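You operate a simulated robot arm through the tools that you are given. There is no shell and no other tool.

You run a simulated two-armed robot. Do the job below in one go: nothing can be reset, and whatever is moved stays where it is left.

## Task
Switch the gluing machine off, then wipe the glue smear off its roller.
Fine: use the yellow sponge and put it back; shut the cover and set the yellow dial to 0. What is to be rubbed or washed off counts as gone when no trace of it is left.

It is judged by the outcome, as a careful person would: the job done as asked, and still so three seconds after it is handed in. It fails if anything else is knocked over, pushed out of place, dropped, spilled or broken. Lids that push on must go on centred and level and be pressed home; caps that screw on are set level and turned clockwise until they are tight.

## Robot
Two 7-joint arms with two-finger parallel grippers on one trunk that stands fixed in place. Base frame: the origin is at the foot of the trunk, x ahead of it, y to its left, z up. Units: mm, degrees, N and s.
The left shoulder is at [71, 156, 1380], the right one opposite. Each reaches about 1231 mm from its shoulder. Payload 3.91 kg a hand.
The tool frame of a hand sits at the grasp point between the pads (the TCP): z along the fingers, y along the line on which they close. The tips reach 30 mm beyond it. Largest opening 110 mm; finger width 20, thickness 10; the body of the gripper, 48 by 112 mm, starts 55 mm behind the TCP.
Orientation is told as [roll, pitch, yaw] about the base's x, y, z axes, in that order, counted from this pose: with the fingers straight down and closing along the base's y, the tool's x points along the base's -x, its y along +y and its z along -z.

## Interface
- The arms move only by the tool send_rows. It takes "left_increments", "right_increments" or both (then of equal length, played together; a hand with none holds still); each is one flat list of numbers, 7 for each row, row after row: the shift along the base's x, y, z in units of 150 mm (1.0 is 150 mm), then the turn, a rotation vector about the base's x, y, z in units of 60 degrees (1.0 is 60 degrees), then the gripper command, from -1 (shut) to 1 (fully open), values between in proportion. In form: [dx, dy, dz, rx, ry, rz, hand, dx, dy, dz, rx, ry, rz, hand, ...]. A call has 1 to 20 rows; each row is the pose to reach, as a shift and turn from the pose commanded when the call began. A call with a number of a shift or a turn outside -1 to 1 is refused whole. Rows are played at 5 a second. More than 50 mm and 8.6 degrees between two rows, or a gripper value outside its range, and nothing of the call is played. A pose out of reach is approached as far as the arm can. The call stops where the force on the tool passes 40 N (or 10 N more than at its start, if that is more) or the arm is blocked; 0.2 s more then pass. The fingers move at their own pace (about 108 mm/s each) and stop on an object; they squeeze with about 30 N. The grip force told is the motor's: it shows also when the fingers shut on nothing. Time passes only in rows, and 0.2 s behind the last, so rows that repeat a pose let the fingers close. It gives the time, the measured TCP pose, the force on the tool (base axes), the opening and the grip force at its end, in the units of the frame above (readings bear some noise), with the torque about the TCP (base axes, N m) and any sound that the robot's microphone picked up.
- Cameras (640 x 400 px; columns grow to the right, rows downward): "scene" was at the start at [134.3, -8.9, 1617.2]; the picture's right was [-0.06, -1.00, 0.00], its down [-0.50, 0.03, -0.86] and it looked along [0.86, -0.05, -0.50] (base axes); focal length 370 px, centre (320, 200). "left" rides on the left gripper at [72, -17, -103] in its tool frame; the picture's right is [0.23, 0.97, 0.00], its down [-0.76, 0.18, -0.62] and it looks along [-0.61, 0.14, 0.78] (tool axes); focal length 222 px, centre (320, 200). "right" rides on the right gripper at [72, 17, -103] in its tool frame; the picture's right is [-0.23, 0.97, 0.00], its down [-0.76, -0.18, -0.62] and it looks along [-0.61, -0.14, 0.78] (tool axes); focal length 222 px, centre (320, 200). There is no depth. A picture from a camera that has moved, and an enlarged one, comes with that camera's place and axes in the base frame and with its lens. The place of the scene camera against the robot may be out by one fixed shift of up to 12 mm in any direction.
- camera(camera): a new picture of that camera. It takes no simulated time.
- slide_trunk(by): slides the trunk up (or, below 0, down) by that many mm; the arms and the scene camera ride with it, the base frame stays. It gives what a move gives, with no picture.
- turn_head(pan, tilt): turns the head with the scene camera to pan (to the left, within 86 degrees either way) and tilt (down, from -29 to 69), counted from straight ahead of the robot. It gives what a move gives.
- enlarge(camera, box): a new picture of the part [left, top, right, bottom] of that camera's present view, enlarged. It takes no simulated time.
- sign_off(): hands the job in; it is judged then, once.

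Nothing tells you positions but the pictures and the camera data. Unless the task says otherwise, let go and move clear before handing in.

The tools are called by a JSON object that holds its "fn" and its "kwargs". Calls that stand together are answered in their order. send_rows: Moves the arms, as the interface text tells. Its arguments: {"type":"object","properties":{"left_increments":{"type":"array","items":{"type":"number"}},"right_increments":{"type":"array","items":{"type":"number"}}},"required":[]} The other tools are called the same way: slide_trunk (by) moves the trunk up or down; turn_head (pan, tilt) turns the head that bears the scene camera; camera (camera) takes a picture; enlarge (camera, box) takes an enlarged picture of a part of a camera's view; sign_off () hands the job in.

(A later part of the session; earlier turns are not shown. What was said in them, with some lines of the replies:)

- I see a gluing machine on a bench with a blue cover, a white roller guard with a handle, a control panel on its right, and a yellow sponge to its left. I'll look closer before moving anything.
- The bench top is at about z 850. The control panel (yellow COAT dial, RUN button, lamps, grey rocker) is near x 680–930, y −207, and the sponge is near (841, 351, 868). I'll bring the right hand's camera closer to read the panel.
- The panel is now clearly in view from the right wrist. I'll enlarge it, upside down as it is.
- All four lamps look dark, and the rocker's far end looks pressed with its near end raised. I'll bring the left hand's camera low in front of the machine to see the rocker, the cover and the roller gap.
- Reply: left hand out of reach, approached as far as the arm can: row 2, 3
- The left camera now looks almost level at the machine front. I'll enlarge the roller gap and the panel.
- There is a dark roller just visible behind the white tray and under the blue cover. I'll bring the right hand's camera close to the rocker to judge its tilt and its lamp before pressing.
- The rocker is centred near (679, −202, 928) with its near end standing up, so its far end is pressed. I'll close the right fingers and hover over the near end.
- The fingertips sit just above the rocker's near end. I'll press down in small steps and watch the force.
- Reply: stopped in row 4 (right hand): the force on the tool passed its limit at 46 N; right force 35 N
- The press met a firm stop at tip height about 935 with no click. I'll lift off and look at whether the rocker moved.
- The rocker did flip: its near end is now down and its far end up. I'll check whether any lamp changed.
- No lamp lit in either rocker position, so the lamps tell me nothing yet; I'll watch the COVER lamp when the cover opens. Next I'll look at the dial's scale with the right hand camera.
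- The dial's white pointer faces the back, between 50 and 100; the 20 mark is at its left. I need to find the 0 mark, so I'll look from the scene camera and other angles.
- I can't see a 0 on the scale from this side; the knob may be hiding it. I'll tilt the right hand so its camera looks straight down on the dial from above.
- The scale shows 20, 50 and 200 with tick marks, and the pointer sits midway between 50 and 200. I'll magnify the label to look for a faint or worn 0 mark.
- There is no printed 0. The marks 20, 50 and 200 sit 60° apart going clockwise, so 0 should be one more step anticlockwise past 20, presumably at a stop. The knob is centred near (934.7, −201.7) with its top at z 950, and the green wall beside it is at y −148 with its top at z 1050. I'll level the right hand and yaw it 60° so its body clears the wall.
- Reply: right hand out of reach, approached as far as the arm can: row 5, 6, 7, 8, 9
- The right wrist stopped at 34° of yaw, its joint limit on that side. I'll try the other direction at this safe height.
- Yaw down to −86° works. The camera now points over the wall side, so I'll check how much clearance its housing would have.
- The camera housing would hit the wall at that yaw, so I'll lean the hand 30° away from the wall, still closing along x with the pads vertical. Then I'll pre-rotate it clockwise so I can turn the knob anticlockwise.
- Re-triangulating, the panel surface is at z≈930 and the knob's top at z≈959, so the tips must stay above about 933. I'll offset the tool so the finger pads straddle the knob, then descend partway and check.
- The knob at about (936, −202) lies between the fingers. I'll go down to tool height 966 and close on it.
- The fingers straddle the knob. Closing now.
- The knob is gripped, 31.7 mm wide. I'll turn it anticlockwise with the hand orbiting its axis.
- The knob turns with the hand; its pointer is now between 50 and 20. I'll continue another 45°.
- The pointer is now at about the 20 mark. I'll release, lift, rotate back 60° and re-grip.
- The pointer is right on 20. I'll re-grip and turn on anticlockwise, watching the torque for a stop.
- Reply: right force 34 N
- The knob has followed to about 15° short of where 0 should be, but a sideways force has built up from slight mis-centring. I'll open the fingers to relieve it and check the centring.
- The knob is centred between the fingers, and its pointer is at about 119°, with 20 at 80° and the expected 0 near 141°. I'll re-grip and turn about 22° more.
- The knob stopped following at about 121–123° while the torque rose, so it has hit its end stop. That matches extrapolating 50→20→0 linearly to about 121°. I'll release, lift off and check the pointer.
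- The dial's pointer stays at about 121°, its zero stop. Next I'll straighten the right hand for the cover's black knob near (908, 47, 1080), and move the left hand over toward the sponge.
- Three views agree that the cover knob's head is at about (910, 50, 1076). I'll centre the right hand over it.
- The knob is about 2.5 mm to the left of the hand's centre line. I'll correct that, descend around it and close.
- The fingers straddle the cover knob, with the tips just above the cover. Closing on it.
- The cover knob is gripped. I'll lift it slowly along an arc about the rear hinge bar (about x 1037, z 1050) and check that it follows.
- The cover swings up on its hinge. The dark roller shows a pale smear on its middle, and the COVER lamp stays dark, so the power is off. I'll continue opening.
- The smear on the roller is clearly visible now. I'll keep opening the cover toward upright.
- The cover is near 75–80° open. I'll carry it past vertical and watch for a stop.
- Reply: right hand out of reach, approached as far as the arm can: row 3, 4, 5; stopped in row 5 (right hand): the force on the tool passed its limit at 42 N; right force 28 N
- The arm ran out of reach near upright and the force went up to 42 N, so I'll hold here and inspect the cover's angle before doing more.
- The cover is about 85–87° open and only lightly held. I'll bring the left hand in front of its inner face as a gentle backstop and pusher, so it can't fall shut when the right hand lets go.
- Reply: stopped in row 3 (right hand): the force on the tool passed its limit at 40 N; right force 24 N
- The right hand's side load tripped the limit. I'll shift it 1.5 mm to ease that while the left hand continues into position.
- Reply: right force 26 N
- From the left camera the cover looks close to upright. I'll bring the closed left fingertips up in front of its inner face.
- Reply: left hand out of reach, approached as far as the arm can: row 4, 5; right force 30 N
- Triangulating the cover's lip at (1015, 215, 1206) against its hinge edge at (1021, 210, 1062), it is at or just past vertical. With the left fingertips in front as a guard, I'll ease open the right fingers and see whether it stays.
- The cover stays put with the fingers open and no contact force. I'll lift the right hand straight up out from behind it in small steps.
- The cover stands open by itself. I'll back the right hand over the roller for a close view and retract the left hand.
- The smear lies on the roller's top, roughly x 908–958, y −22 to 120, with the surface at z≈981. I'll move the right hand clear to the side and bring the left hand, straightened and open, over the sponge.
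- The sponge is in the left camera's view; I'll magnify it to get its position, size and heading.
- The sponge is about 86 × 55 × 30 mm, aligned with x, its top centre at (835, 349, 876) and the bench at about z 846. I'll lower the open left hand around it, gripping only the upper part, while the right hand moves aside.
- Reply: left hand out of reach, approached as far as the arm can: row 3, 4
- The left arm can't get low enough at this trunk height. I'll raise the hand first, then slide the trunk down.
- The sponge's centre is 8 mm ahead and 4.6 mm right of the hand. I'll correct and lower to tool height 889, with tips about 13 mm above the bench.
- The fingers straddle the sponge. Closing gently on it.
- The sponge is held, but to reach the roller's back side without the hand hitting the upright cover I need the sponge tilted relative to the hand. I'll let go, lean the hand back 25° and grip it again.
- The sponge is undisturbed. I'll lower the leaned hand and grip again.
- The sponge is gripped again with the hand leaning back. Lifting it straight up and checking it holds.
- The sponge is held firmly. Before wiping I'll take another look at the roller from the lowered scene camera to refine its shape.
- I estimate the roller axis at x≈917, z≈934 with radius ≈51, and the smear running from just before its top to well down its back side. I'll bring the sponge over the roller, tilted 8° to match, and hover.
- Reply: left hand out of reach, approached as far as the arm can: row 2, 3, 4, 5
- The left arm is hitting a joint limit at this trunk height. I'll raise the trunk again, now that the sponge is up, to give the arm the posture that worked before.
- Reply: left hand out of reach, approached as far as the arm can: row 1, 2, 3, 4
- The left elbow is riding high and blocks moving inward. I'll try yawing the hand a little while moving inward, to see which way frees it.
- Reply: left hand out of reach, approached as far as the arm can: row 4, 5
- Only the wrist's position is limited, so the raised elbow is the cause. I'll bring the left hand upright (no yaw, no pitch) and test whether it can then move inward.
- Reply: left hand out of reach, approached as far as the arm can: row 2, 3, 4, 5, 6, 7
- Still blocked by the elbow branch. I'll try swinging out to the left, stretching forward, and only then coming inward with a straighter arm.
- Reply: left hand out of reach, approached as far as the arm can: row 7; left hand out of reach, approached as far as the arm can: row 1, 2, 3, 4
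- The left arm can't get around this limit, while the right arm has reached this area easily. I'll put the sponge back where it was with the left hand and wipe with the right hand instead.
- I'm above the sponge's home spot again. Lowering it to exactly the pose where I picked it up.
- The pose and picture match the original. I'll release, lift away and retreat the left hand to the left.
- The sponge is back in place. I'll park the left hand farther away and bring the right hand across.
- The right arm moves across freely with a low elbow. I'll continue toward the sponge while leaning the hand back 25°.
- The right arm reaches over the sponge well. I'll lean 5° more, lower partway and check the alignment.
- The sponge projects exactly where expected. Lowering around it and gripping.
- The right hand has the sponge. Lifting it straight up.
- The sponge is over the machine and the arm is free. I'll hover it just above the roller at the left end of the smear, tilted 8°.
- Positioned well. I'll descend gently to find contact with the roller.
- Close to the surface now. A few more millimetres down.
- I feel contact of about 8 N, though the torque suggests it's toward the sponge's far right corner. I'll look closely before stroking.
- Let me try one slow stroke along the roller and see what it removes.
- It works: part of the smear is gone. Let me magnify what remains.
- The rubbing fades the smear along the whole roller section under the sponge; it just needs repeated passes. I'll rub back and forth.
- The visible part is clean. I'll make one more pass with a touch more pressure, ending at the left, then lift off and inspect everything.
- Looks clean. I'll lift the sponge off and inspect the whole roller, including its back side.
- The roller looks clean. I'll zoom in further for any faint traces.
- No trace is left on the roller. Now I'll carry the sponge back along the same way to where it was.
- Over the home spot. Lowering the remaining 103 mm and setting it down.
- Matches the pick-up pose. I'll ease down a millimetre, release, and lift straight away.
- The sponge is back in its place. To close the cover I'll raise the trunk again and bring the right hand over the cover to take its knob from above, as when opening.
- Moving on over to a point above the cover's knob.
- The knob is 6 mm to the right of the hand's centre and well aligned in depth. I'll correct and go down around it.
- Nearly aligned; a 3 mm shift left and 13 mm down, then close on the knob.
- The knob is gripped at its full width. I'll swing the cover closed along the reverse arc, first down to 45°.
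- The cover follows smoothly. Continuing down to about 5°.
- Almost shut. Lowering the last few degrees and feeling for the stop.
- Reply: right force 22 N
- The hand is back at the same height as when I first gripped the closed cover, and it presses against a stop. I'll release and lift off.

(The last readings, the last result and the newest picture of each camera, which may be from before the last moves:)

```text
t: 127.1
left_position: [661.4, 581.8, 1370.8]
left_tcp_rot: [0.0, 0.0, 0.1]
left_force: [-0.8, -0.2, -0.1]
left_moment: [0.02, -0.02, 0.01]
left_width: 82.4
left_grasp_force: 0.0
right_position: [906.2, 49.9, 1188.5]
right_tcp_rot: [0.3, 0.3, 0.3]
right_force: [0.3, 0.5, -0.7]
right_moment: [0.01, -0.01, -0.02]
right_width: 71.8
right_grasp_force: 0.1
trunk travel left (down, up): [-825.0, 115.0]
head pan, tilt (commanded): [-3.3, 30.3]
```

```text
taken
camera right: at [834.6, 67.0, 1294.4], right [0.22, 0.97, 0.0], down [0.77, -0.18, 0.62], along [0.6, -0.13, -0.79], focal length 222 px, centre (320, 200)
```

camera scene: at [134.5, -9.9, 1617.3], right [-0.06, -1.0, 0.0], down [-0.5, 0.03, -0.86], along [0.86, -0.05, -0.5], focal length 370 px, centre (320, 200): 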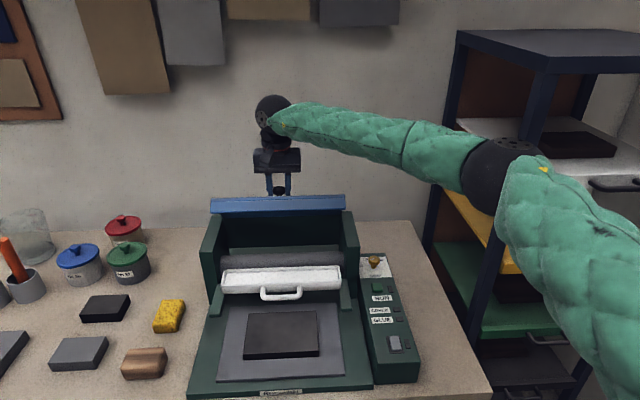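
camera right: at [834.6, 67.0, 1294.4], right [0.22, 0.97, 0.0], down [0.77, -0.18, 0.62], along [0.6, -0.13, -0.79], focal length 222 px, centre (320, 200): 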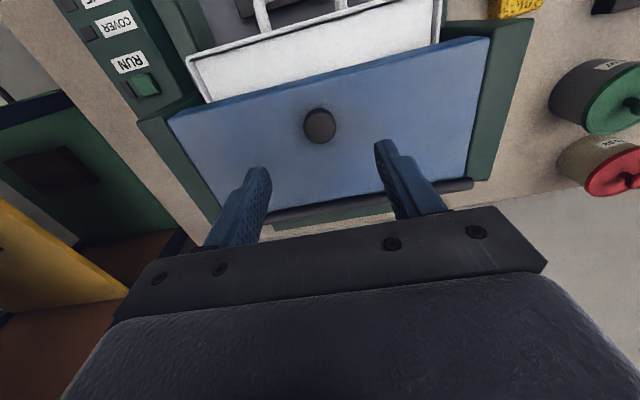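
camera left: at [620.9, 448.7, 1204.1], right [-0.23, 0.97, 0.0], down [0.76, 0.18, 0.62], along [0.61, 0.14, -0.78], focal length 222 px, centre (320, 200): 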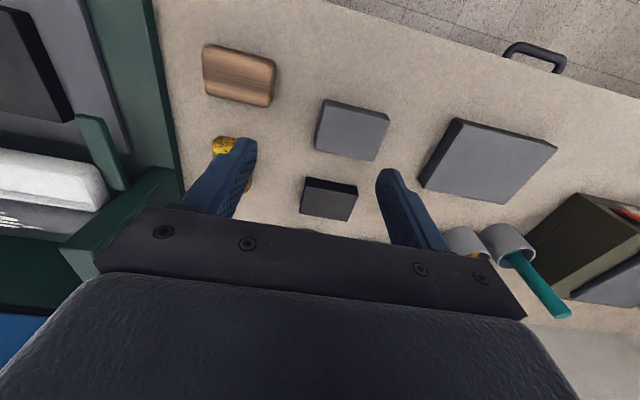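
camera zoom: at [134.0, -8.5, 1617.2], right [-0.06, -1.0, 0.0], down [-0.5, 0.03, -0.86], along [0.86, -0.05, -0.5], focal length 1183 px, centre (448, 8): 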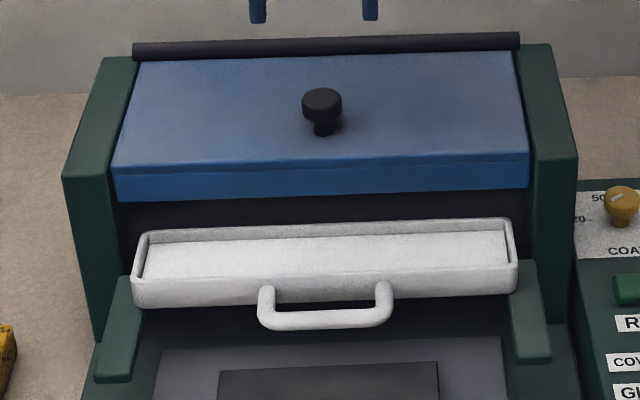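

The cover looks exactly as it did at the start. I'll now check everything else: sponge, dial, switch and lamps from the same viewpoint as at the beginning.

{"fn": "camera", "kwargs": {"camera": "scene"}}

{"fn": "enlarge", "kwargs": {"camera": "scene", "box": [340, 240, 440, 390]}}

{"fn": "enlarge", "kwargs": {"camera": "scene", "box": [0, 200, 200, 400]}}

{"fn": "enlarge", "kwargs": {"camera": "scene", "box": [350, 240, 410, 285]}}

```text
taken
camera scene: at [134.0, -8.5, 1617.2], right [-0.06, -1.0, 0.0], down [-0.5, 0.03, -0.86], along [0.86, -0.05, -0.5], focal length 370 px, centre (320, 200)
```

scene: 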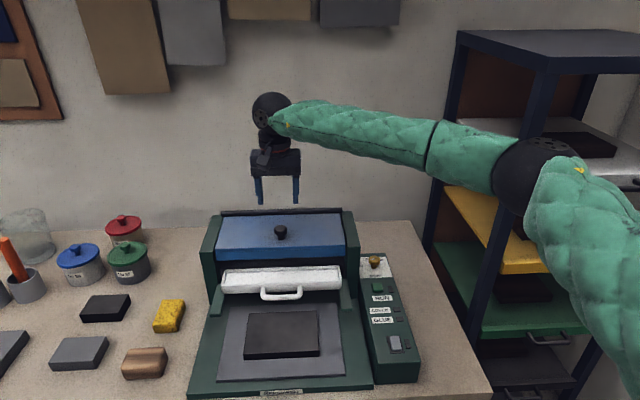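

```text
2.67 times, centred on (390, 315) of scene
camera zoom: at [134.0, -8.5, 1617.2], right [-0.06, -1.0, 0.0], down [-0.5, 0.03, -0.86], along [0.86, -0.05, -0.5], focal length 986 px, centre (133, -107)
```

zoom: 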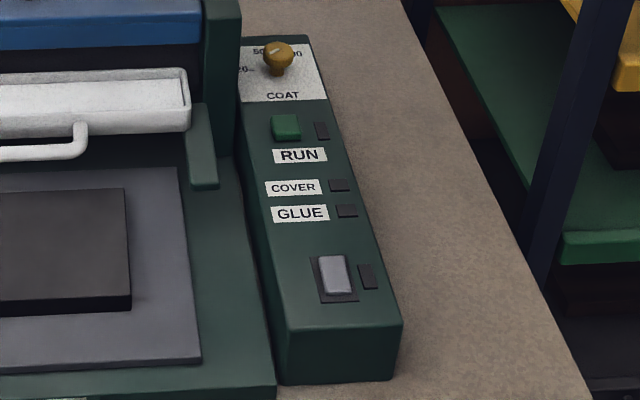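

```text
2.00 times, centred on (100, 300) of scene
camera zoom: at [134.0, -8.5, 1617.2], right [-0.06, -1.0, 0.0], down [-0.5, 0.03, -0.86], along [0.86, -0.05, -0.5], focal length 740 px, centre (760, 0)
```

zoom: 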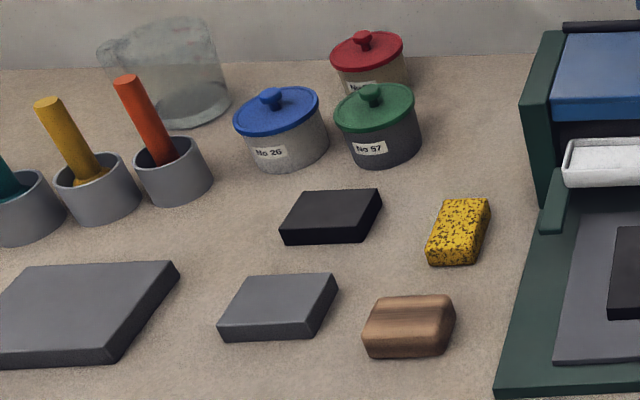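

```text
8.89 times, centred on (380, 262) of scene
camera zoom: at [134.0, -8.5, 1617.2], right [-0.06, -1.0, 0.0], down [-0.5, 0.03, -0.86], along [0.86, -0.05, -0.5], focal length 3287 px, centre (-213, -356)
```

zoom: 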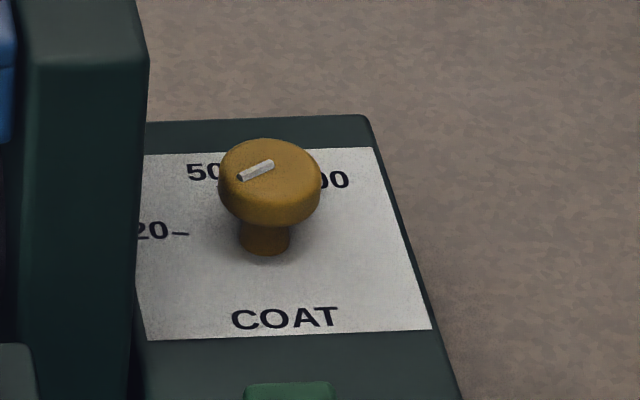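

Everything matches: the sponge is within a couple of millimetres of its start, the dial sits at its zero stop, the rocker is flipped off with all lamps dark, and the cover is shut. I'll retreat the right hand clear.

{"fn": "send_rows", "kwargs": {"right_increments": [0, 0, 0.2, 0, 0, 0, 0.5, 0, 0, 0.4, 0, 0, 0, 0.5, -0.2, -0.2, 0.45, 0, 0, 0, 0.5, -0.4, -0.4, 0.45, 0, 0, 0, 0.5, -0.6, -0.6, 0.45, 0, 0, 0, 0.5, -0.8, -0.8, 0.45, 0, 0, 0, 0.5, -1.0, -1.0, 0.45, 0, 0, 0, 0.5]}}

{"fn": "send_rows", "kwargs": {"right_increments": [-0.1, -0.25, 0, 0, 0, 0, 0.5, -0.2, -0.5, 0, 0, 0, 0, 0.5, -0.3, -0.75, 0, 0, 0, 0, 0.5, -0.4, -1.0, 0, 0, 0, 0, 0.5]}}

{"fn": "camera", "kwargs": {"camera": "scene"}}

{"fn": "enlarge", "kwargs": {"camera": "scene", "box": [360, 320, 430, 365]}}

{"fn": "enlarge", "kwargs": {"camera": "scene", "box": [180, 200, 380, 320]}}

```text
t: 128.7
left_position: [660.7, 580.6, 1372.1]
left_tcp_rot: [0.2, -0.2, 0.1]
left_force: [-0.6, 0.1, 0.6]
left_moment: [0.01, 0.0, 0.01]
left_width: 82.4
left_grasp_force: 0.1
right_position: [756.2, -99.8, 1259.1]
right_tcp_rot: [0.4, 0.2, 0.3]
right_force: [-0.7, -0.6, 0.3]
right_moment: [-0.01, 0.0, 0.0]
right_width: 82.4
right_grasp_force: 0.2
trunk travel left (down, up): [-825.0, 115.0]
head pan, tilt (commanded): [-3.3, 30.3]
```

```text
t: 129.7
left_position: [659.1, 579.5, 1373.4]
left_tcp_rot: [0.1, -0.1, 0.0]
left_force: [0.7, -0.2, -1.2]
left_moment: [0.02, -0.04, -0.01]
left_width: 82.6
left_grasp_force: 0.2
right_position: [695.6, -249.3, 1258.0]
right_tcp_rot: [0.4, 0.2, 0.3]
right_force: [-0.1, 0.7, 0.3]
right_moment: [0.07, -0.03, 0.0]
right_width: 82.7
right_grasp_force: 0.1
trunk travel left (down, up): [-825.0, 115.0]
head pan, tilt (commanded): [-3.3, 30.3]
```

```text
taken
camera scene: at [132.8, -11.4, 1617.4], right [-0.06, -1.0, 0.0], down [-0.5, 0.03, -0.86], along [0.86, -0.05, -0.5], focal length 370 px, centre (320, 200)
```

scene: 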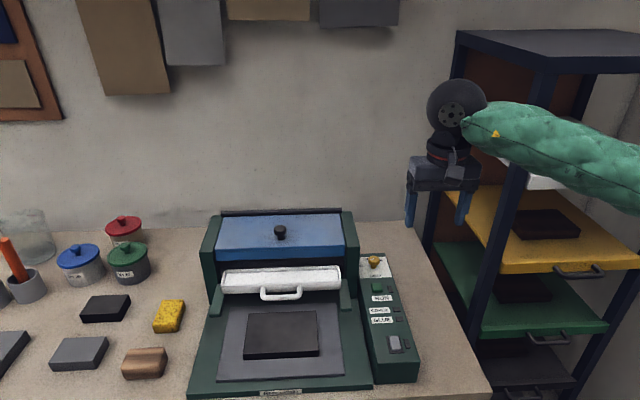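

```text
8.89 times, centred on (395, 342) of scene
camera zoom: at [132.8, -11.4, 1617.4], right [-0.06, -1.0, 0.0], down [-0.5, 0.03, -0.86], along [0.86, -0.05, -0.5], focal length 3287 px, centre (-347, -1067)
```

zoom: 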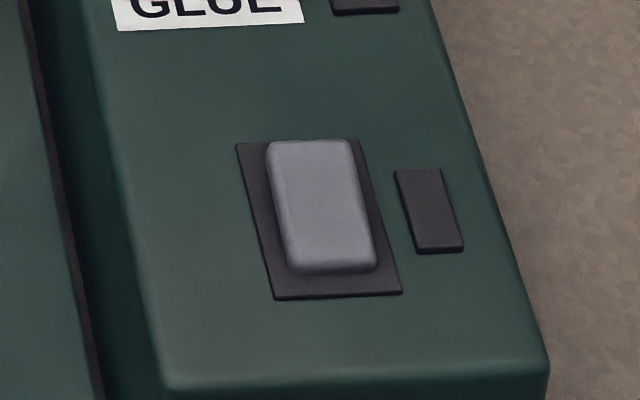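

```text
3.20 times, centred on (280, 260) of scene
camera zoom: at [132.8, -11.4, 1617.4], right [-0.06, -1.0, 0.0], down [-0.5, 0.03, -0.86], along [0.86, -0.05, -0.5], focal length 1183 px, centre (448, 8)
```

zoom: 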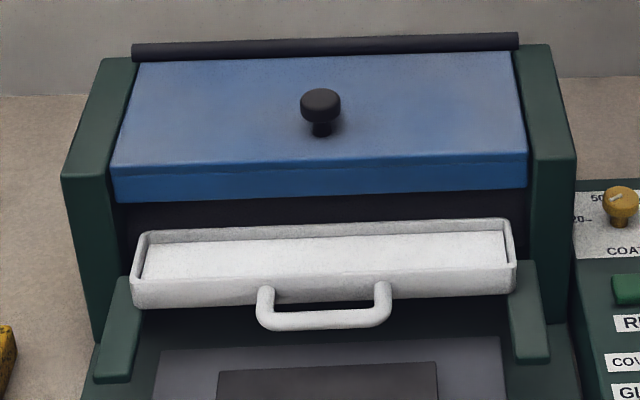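

The smear is wiped off, the cover is shut, and the sponge is back in place. The rocker is flipped off and the yellow dial is at its zero stop. Both hands are empty and clear, so I'm handing in.

{"fn": "sign_off", "kwargs": {}}

```text
The job is handed in.
```

The job is handed in: the gluing machine is switched off and the glue smear is off its roller. Two points, the off position and the dial's zero, I had to infer rather than read directly.

- **Machine off:** I flipped the grey rocker from its far end to its near end. None of the lamps lit in either position, so they couldn't confirm it. The COVER lamp also stayed dark while the cover was open, which fits the power being off.
- **Roller:** I rubbed it with the yellow sponge, and no trace showed in close-ups from above and in front.
- **Sponge:** It is back within about 3 mm of where it was. I picked it up with the left hand first, but that arm couldn't reach the roller, so I put it down and wiped with the right hand.
- **Cover:** It is shut, and it looks the same as in the first picture.
- **Dial:** It is turned anticlockwise to its end stop, past the 20 mark. There is no printed 0, so I took the stop as 0; the spacing between 50 and 20 points to the same spot.

Nothing was knocked over or dropped. Both hands are empty and clear of the machine.
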